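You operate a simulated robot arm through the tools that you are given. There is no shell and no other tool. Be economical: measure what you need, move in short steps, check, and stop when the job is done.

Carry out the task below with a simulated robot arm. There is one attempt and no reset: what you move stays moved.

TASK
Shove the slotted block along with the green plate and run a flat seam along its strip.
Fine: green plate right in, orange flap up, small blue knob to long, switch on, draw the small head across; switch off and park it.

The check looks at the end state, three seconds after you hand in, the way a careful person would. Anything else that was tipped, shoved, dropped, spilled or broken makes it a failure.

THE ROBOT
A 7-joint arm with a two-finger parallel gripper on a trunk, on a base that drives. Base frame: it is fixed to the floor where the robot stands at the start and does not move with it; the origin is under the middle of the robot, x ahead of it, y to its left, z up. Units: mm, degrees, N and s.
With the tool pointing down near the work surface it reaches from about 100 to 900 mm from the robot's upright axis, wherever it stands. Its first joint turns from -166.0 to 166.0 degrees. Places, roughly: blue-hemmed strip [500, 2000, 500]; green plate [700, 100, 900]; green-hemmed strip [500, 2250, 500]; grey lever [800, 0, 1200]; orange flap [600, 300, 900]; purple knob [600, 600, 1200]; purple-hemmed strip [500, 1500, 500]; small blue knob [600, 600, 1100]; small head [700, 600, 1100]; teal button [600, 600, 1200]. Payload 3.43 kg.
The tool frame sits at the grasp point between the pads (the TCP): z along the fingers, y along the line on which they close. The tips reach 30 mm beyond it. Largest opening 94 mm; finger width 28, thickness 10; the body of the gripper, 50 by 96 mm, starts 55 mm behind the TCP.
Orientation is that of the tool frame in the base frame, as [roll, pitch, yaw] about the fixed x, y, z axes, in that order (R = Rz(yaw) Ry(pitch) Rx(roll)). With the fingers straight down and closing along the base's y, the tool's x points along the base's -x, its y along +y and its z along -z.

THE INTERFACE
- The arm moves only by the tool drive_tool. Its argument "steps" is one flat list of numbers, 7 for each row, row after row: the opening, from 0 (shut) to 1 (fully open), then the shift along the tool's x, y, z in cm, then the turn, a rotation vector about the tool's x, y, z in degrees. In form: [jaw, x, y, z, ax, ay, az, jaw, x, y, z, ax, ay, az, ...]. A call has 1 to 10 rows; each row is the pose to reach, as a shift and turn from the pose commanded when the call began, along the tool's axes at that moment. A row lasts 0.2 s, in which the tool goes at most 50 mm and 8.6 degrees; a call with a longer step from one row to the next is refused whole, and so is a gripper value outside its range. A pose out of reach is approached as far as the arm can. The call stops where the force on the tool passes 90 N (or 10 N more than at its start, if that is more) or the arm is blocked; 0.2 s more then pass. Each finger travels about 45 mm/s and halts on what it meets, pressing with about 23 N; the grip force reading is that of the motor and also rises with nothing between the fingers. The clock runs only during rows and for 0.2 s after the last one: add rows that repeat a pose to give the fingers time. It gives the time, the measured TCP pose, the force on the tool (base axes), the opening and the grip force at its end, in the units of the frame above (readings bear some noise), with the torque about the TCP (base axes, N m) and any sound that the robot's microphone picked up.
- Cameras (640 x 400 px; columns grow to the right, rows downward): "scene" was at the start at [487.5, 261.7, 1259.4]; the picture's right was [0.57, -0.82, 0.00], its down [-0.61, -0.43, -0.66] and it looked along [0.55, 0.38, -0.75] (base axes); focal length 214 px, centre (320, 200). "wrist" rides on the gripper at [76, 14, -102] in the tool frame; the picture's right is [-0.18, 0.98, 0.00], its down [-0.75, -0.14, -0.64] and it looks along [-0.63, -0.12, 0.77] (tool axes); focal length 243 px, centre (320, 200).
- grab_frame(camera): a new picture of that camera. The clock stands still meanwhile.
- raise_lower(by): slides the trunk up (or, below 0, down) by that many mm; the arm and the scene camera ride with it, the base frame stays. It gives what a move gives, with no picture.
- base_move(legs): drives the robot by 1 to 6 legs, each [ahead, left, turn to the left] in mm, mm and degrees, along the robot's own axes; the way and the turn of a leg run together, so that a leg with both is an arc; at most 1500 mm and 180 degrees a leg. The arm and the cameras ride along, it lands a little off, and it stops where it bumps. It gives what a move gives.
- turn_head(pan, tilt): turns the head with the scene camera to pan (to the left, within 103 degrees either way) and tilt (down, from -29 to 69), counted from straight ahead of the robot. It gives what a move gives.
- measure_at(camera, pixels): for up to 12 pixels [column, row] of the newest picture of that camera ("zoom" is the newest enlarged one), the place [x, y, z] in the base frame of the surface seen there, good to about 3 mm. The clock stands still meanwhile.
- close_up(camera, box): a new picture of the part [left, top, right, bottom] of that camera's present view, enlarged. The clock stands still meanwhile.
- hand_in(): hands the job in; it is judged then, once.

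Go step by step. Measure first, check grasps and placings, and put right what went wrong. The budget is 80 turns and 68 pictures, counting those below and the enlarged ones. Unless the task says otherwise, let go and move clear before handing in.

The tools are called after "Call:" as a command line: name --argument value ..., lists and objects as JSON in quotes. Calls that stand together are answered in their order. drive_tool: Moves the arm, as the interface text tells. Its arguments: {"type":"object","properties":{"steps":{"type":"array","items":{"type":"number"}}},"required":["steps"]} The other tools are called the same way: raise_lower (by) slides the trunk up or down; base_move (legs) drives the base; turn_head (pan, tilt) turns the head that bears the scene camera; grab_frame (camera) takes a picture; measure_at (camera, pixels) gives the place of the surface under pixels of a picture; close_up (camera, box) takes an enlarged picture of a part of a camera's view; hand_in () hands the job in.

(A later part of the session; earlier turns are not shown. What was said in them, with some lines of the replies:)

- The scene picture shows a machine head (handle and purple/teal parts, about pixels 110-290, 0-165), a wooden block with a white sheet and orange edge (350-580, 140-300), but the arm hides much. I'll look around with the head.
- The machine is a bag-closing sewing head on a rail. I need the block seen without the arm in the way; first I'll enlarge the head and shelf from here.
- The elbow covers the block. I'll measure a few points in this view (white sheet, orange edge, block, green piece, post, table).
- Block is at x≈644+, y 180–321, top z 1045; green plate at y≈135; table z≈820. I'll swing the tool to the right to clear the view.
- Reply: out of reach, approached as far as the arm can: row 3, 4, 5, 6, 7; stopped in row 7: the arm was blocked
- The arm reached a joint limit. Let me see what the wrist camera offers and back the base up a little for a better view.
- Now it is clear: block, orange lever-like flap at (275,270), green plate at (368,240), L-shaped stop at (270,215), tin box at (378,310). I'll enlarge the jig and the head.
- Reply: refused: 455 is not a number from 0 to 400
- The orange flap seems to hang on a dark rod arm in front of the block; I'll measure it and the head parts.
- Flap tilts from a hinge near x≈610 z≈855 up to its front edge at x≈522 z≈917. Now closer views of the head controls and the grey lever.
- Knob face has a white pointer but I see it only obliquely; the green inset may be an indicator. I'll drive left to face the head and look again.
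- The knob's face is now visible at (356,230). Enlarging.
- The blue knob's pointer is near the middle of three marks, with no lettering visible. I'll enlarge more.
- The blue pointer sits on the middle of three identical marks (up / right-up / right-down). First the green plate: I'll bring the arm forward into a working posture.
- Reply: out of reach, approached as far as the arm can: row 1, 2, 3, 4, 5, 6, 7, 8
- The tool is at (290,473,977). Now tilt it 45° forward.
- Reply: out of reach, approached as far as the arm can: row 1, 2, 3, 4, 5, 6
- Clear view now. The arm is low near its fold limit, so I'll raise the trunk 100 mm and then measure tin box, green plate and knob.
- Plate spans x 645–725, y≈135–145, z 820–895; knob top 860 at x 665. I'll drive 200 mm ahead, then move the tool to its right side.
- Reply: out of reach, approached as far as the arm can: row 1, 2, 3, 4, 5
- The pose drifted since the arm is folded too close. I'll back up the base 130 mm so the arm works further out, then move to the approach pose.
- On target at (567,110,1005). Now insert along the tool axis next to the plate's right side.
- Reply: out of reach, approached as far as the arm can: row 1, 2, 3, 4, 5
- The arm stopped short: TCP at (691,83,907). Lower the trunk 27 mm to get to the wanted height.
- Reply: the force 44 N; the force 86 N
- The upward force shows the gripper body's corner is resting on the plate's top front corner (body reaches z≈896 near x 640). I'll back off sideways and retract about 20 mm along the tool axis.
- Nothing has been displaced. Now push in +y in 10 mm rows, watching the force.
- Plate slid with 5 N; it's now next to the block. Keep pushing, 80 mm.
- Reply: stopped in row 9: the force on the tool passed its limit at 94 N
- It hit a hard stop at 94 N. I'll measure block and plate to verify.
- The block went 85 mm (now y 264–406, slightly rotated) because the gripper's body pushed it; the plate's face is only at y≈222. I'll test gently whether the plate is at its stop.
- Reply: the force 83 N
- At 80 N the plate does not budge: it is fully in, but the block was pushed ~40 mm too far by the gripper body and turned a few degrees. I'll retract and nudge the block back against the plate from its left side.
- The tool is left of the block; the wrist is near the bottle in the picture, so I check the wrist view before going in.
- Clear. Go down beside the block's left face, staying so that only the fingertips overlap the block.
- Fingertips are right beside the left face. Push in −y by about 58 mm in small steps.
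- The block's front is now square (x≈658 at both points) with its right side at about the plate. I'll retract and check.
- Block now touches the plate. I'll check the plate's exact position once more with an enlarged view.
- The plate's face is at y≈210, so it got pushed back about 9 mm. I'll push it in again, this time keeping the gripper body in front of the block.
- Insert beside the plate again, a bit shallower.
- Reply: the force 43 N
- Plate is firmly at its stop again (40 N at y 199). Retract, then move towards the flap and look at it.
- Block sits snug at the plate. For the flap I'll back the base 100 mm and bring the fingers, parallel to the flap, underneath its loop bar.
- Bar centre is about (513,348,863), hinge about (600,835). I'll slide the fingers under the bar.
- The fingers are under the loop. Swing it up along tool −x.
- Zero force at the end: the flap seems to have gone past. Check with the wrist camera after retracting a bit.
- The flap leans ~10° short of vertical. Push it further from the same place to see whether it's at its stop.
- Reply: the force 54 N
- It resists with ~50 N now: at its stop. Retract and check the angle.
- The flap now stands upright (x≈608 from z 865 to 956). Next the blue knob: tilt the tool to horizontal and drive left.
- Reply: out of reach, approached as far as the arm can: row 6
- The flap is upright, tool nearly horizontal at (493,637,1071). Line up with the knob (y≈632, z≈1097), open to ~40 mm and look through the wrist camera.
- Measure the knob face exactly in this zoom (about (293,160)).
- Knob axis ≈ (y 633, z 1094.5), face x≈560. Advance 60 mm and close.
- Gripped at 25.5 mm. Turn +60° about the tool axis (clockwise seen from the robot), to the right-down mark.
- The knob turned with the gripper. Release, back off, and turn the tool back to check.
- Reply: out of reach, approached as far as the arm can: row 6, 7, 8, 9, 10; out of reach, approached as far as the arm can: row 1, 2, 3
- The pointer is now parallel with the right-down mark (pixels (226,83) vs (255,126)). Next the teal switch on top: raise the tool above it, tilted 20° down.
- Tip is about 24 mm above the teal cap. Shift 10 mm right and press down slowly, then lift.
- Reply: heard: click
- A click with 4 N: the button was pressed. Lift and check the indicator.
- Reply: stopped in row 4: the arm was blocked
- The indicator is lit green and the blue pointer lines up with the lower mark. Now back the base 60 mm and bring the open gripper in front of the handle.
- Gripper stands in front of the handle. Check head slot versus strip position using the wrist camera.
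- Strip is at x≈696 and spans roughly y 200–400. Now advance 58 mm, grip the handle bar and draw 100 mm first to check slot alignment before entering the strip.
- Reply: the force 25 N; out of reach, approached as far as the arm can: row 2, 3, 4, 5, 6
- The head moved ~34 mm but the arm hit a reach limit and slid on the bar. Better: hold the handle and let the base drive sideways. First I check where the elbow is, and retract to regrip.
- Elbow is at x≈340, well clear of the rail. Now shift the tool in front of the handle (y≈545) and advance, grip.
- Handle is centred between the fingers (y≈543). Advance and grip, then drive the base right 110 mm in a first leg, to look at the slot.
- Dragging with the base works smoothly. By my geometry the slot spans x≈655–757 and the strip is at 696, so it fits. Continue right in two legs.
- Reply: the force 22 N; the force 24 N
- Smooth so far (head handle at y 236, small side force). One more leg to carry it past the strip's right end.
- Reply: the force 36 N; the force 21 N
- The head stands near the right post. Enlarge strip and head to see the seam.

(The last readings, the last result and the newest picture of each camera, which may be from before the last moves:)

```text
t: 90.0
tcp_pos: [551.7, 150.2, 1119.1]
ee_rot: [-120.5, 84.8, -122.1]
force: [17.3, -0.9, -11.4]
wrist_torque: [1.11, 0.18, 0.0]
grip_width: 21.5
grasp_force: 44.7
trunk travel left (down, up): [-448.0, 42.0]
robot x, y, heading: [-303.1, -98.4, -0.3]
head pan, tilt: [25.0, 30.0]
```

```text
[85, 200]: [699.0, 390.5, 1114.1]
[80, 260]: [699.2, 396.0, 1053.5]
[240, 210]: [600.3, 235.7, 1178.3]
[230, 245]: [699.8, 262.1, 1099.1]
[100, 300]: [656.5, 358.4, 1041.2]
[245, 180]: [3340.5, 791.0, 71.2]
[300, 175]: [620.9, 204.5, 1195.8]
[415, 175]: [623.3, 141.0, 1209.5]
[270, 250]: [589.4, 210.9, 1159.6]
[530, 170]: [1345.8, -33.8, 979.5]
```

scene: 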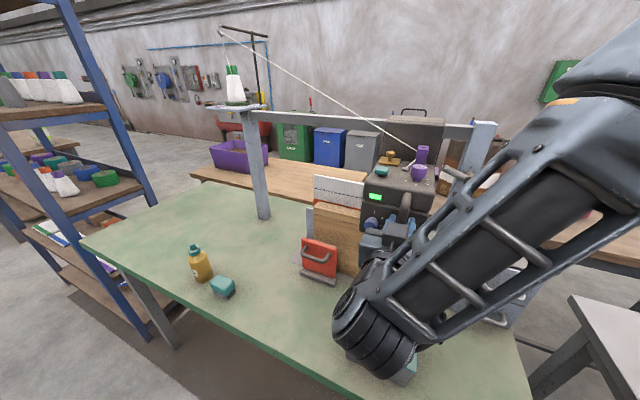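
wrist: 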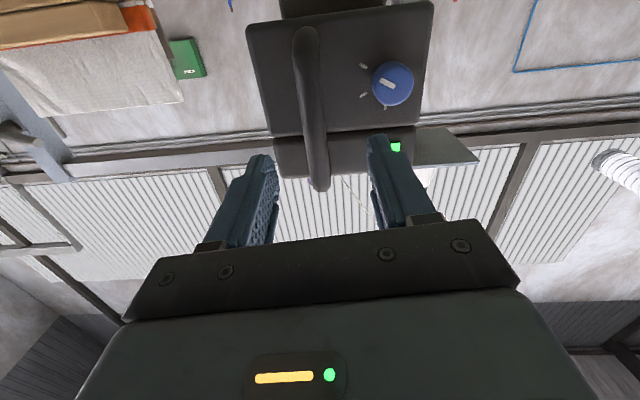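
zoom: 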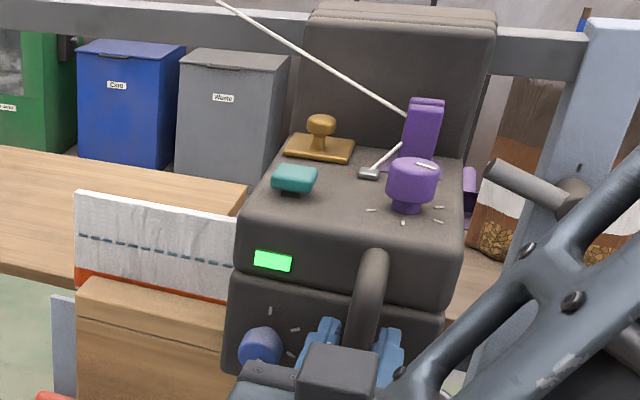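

A dashed seam runs straight along the strip (pixels 80–235, row 235–265). I check the lever's position before going a bit further.

Call:
measure_at --camera "zoom" --pixels '[[495, 178], [530, 188], [575, 195], [462, 190], [455, 270], [600, 100], [495, 60], [490, 40]]'

```text
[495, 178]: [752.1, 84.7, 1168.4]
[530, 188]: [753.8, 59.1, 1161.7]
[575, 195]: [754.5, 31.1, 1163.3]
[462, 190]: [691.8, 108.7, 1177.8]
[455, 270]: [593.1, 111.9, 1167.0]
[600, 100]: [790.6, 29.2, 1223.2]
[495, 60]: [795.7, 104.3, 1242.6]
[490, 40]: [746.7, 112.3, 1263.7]
```

Lever tip is at y≈85, only ~24 mm from the head, so I stop here; the head is past the strip's end (~y 210). Release the handle, retract, and rise to the teal button (now ≈ y 207).

Call:
drive_tool --steps '[0.6, 0, 0, 0, 0, 0, 0, 0.6, 0, 0, 0, 0, 0, 0, 0.6, 0, 0, -2, 0, 0, 0, 0.6, 0, 0, -4, 0, 0, 0, 0.6, 0, 0, -6, 0, 0, 0]'

Call:
drive_tool --steps '[0, -3.5, 0.8, 0, 0, 4, 0, 0, -7, 1.6, 0, 0, 8, 0, 0, -10.5, 2.4, 0.5, 0, 12, 0, 0, -13, 3.2, 1.5, 0, 16, 0, 0, -13.4, 4, 4, 0, 20, 0, 0, -13.4, 4.8, 7, 0, 20, 0, 0, -13.4, 4.8, 9.5, 0, 20, 0]'

```text
t: 91.2
tcp_pos: [490.7, 153.3, 1120.8]
ee_rot: [-119.8, 84.8, -121.6]
force: [-0.7, -0.6, 0.4]
wrist_torque: [0.02, -0.02, -0.01]
grip_width: 56.4
grasp_force: 0.0
trunk travel left (down, up): [-448.0, 42.0]
robot x, y, heading: [-304.8, -99.2, -0.2]
head pan, tilt: [25.0, 30.0]
```

```text
t: 92.8
tcp_pos: [593.3, 208.7, 1249.7]
ee_rot: [-168.6, 67.2, -171.1]
force: [0.0, -0.2, -0.1]
wrist_torque: [-0.03, 0.0, 0.02]
grip_width: 0.0
grasp_force: 22.8
trunk travel left (down, up): [-448.0, 42.0]
robot x, y, heading: [-303.2, -97.9, -0.3]
head pan, tilt: [25.0, 30.0]
```

Right above it. Press down as before.

Call:
drive_tool --steps '[0, 1, 0.1, 0.42, 0, 0, 0, 0, 1.9, 0.1, 0.8, 0, 0, 0, 0, 2.4, 0.1, 1.0, 0, 0, 0, 0, 2.75, 0.1, 1.15, 0, 0, 0, 0, 3.0, 0.1, 1.27, 0, 0, 0, 0, 3.25, 0.1, 1.37, 0, 0, 0]'

Call:
drive_tool --steps '[0, -1.5, 0, -0.5, 0, 0, 0, 0, -3, 0, -1.5, 0, 0, 0, 0, -4, 0, -4, 0, 0, 0, 0, -4, 0, -6, 0, 0, 0]'

Call:
close_up --camera "scene" --box '[290, 115, 490, 240]'

```text
t: 94.2
tcp_pos: [594.2, 204.9, 1214.9]
ee_rot: [-168.6, 67.3, -171.0]
force: [3.1, 1.3, 17.4]
wrist_torque: [0.02, -0.44, 0.14]
grip_width: 0.0
grasp_force: 23.2
trunk travel left (down, up): [-448.0, 42.0]
robot x, y, heading: [-303.0, -95.7, -0.4]
head pan, tilt: [25.0, 30.0]
heard: click
```

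```text
t: 95.2
tcp_pos: [553.2, 213.8, 1261.9]
ee_rot: [-168.5, 66.2, -170.8]
force: [-0.3, 0.3, 0.5]
wrist_torque: [0.04, 0.0, 0.01]
grip_width: 0.1
grasp_force: 23.1
trunk travel left (down, up): [-448.0, 42.0]
robot x, y, heading: [-301.0, -99.0, -0.3]
head pan, tilt: [25.0, 30.0]
```

```text
3.20 times, centred on (390, 178) of scene
```

zoom: 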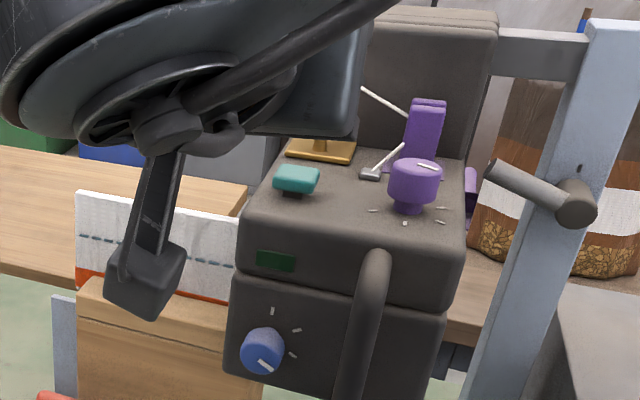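

Indicator is off. Now fetch the handle again to park the head at the left: back up, lower in front of the handle.

Call:
base_move --legs '[[-85, 0, 0.3]]'

Call:
drive_tool --steps '[0.6, 1.7, -0.8, 1.2, 0, -3, 0, 0.6, 3.4, -1.6, 2.4, 0, -6, 0, 0.6, 5.2, -2.4, 3.6, 0, -9, 0, 0.6, 7, -3.2, 4.8, 0, -12, 0, 0.6, 8.8, -4, 6, 0, -15, 0, 0.6, 10.5, -4.8, 7.2, 0, -18, 0, 0.6, 12.2, -5.4, 8.4, 0, -21, 0]'

Call:
close_up --camera "wrist" --box '[120, 0, 500, 240]'

Call:
measure_at --camera "zoom" --pixels '[[310, 150], [330, 150], [345, 150], [320, 60], [340, 250], [300, 150], [360, 150]]'

```text
t: 96.3
tcp_pos: [466.2, 216.1, 1263.0]
ee_rot: [-169.1, 66.3, -171.4]
force: [0.0, 0.1, -0.4]
wrist_torque: [-0.02, -0.01, 0.02]
grip_width: 0.0
grasp_force: 23.4
trunk travel left (down, up): [-448.0, 42.0]
robot x, y, heading: [-389.0, -96.7, -0.1]
head pan, tilt: [25.0, 30.0]
```

```text
t: 97.9
tcp_pos: [492.6, 151.2, 1123.3]
ee_rot: [-117.6, 85.2, -119.0]
force: [-0.1, -0.1, 0.0]
wrist_torque: [-0.02, 0.02, 0.05]
grip_width: 56.4
grasp_force: 0.0
trunk travel left (down, up): [-448.0, 42.0]
robot x, y, heading: [-389.8, -98.5, -0.2]
head pan, tilt: [25.0, 30.0]
```

```text
1.67 times, centred on (310, 120) of wrist
```

zoom: 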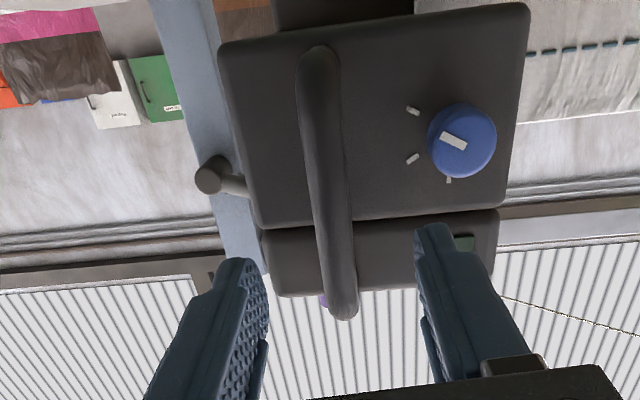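

```text
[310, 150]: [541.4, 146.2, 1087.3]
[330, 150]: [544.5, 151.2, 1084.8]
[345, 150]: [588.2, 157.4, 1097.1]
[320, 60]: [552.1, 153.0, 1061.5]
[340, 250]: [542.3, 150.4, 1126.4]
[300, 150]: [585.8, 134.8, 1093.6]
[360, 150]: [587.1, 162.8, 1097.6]
```

Handle centred at y≈150. Drive forward 56 mm, close, and pull left.

Call:
base_move --legs '[[56, 0, 0]]'

Call:
drive_tool --steps '[0.1, 0, 0, 0, 0, 0, 0, 0.1, 0, 0, 0, 0, 0, 0, 0.1, 0, 0, 0, 0, 0, 0, 0.1, 0, 0, 0, 0, 0, 0]'

Call:
base_move --legs '[[0, 150, 0]]'

```text
t: 98.9
tcp_pos: [550.6, 151.8, 1123.6]
ee_rot: [-118.4, 85.1, -119.8]
force: [0.1, 0.3, -0.9]
wrist_torque: [-0.03, 0.0, -0.02]
grip_width: 56.2
grasp_force: 0.2
trunk travel left (down, up): [-448.0, 42.0]
robot x, y, heading: [-330.0, -96.9, 0.1]
head pan, tilt: [25.0, 30.0]
```

```text
t: 99.9
tcp_pos: [549.8, 151.8, 1122.7]
ee_rot: [-118.5, 85.2, -120.0]
force: [0.5, -1.2, 0.1]
wrist_torque: [0.93, -0.17, -0.02]
grip_width: 21.8
grasp_force: 45.0
trunk travel left (down, up): [-448.0, 42.0]
robot x, y, heading: [-334.2, -99.8, -0.1]
head pan, tilt: [25.0, 30.0]
```

```text
t: 101.2
tcp_pos: [549.8, 299.0, 1121.3]
ee_rot: [-118.9, 85.2, -120.4]
force: [-18.8, 0.2, 2.9]
wrist_torque: [1.09, 0.12, 0.02]
grip_width: 21.6
grasp_force: 45.0
trunk travel left (down, up): [-448.0, 42.0]
robot x, y, heading: [-327.9, 54.8, -0.3]
head pan, tilt: [25.0, 30.0]
```

Head is coming back smoothly. Continue left.

Call:
base_move --legs '[[0, 150, 0]]'

Call:
base_move --legs '[[0, 110, 0]]'

```text
t: 102.6
tcp_pos: [549.2, 449.6, 1122.9]
ee_rot: [-119.6, 85.2, -121.1]
force: [-27.6, -0.5, 5.0]
wrist_torque: [1.12, 0.28, 0.03]
grip_width: 21.6
grasp_force: 45.0
trunk travel left (down, up): [-448.0, 42.0]
robot x, y, heading: [-330.5, 201.0, -0.1]
head pan, tilt: [25.0, 30.0]
```

```text
t: 103.8
tcp_pos: [549.7, 558.2, 1123.1]
ee_rot: [-120.0, 85.1, -121.3]
force: [-21.8, -0.1, 8.7]
wrist_torque: [1.12, 0.09, 0.09]
grip_width: 21.6
grasp_force: 45.0
trunk travel left (down, up): [-448.0, 42.0]
robot x, y, heading: [-327.8, 311.4, -0.4]
head pan, tilt: [25.0, 30.0]
```

About 22 mm left to the original place (y≈580).

Call:
base_move --legs '[[0, 23, 0]]'

```text
t: 104.6
tcp_pos: [550.0, 577.2, 1122.5]
ee_rot: [-119.1, 85.0, -121.1]
force: [-29.9, -42.5, 10.7]
wrist_torque: [1.01, -0.31, -0.14]
grip_width: 21.9
grasp_force: 44.8
trunk travel left (down, up): [-448.0, 42.0]
robot x, y, heading: [-331.1, 333.8, -0.4]
head pan, tilt: [25.0, 30.0]
```

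It reads −42 N at y 577: the left stop, i.e. the parking place. Release, back away and look.

Call:
drive_tool --steps '[0.6, 0, 0, 0, 0, 0, 0, 0.6, 0, 0, 0, 0, 0, 0, 0.6, 0, 0, 0, 0, 0, 0]'

Call:
base_move --legs '[[-180, 0, 0], [0, 120, 0]]'

Call:
turn_head --pan -20 --tilt 25

Call:
grab_frame --camera "scene"

```text
t: 105.4
tcp_pos: [551.9, 577.5, 1122.5]
ee_rot: [-119.2, 84.9, -121.1]
force: [-0.4, 0.9, 0.3]
wrist_torque: [0.02, 0.01, 0.01]
grip_width: 56.5
grasp_force: 0.1
trunk travel left (down, up): [-448.0, 42.0]
robot x, y, heading: [-335.4, 335.1, -0.5]
head pan, tilt: [25.0, 30.0]
```

```text
t: 107.1
tcp_pos: [397.8, 568.6, 1123.3]
ee_rot: [-118.8, 85.0, -121.1]
force: [-0.7, -0.2, 1.2]
wrist_torque: [0.0, 0.0, -0.02]
grip_width: 56.3
grasp_force: 0.1
trunk travel left (down, up): [-448.0, 42.0]
robot x, y, heading: [-486.2, 327.4, -0.6]
head pan, tilt: [25.0, 30.0]
stopped in leg 1: the robot was blocked; the commanded pose is now the measured one
```

```text
t: 108.2
tcp_pos: [396.9, 568.9, 1121.8]
ee_rot: [-118.8, 84.9, -121.1]
force: [-0.6, 0.4, 0.5]
wrist_torque: [-0.01, -0.01, 0.0]
grip_width: 56.6
grasp_force: 0.0
trunk travel left (down, up): [-448.0, 42.0]
robot x, y, heading: [-485.8, 331.7, -0.4]
head pan, tilt: [-20.0, 25.0]
```

```text
4 pictures are left
```

scene: 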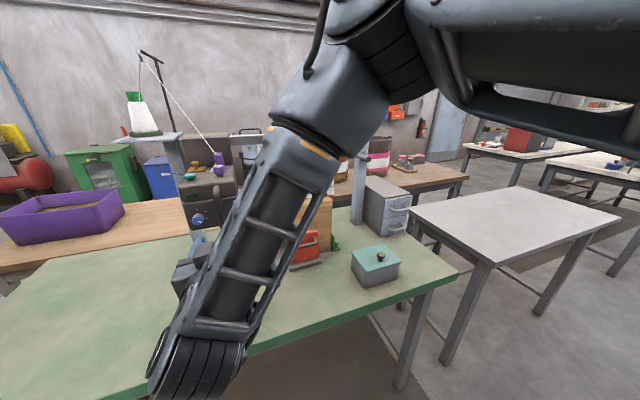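

It bumped something behind, so I'll ease forward 30 mm and go left to get an unobstructed view of the strip.

Call:
base_move --legs '[[30, 0, 0], [0, 250, 0]]'

Call:
turn_head --pan -20 --tilt 22

Call:
grab_frame --camera "scene"

```text
t: 110.5
tcp_pos: [424.8, 832.7, 1122.1]
ee_rot: [-118.9, 84.9, -120.5]
force: [0.9, -0.6, 0.4]
wrist_torque: [0.01, -0.01, 0.02]
grip_width: 56.7
grasp_force: 0.0
trunk travel left (down, up): [-448.0, 42.0]
robot x, y, heading: [-454.1, 585.4, -0.0]
head pan, tilt: [-20.0, 25.0]
```

```text
t: 111.1
tcp_pos: [424.5, 833.0, 1121.7]
ee_rot: [-118.8, 84.9, -120.4]
force: [-0.9, -0.1, -1.4]
wrist_torque: [0.01, 0.01, -0.01]
grip_width: 56.5
grasp_force: 0.0
trunk travel left (down, up): [-448.0, 42.0]
robot x, y, heading: [-458.0, 588.6, -0.1]
head pan, tilt: [-20.0, 22.0]
```

```text
3 pictures are left
```

scene: 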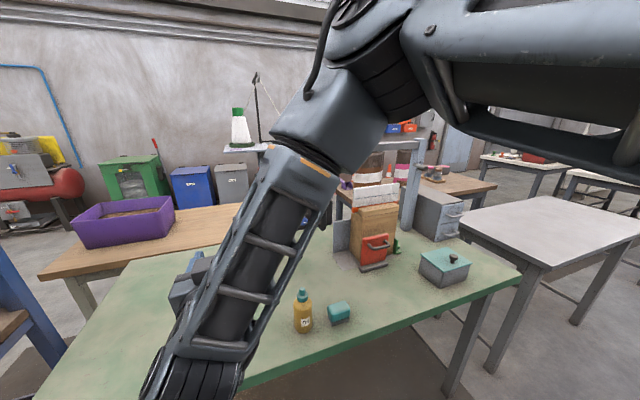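

Block, flap, plate, bottle and box all stand upright. Enlarge the strip to check the seam's full length.

Call:
close_up --camera "scene" --box '[330, 170, 420, 275]'

```text
3.81 times, centred on (375, 222) of scene
```

zoom: 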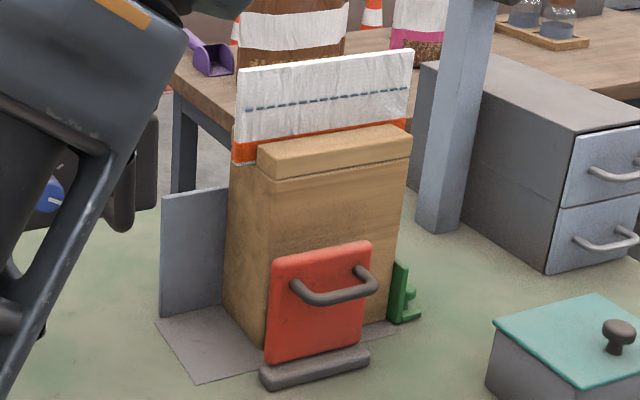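

The seam runs straight along nearly the whole strip (pixels 245–408). The plate is in, the flap is up, and the head is switched off and back at its left stop, so I'm handing in.

Call:
hand_in

```text
The job is handed in.
```

The seam is sewn straight along almost the whole strip. The green plate is right in, the orange flap is up, and the small head is switched off and parked at its left stop.

- **Blue knob:** its three marks have no lettering. I took the clockwise end mark as "long", and that is my guess.
- **Slotted block:** the gripper body pushed it too far on the first shove. I nudged it back against the plate and pushed the plate in again. It now sits about 10 mm further back than where it began.
- **Bump:** while backing away at the end, the base bumped something behind the robot. I couldn't see what it was or whether it moved.
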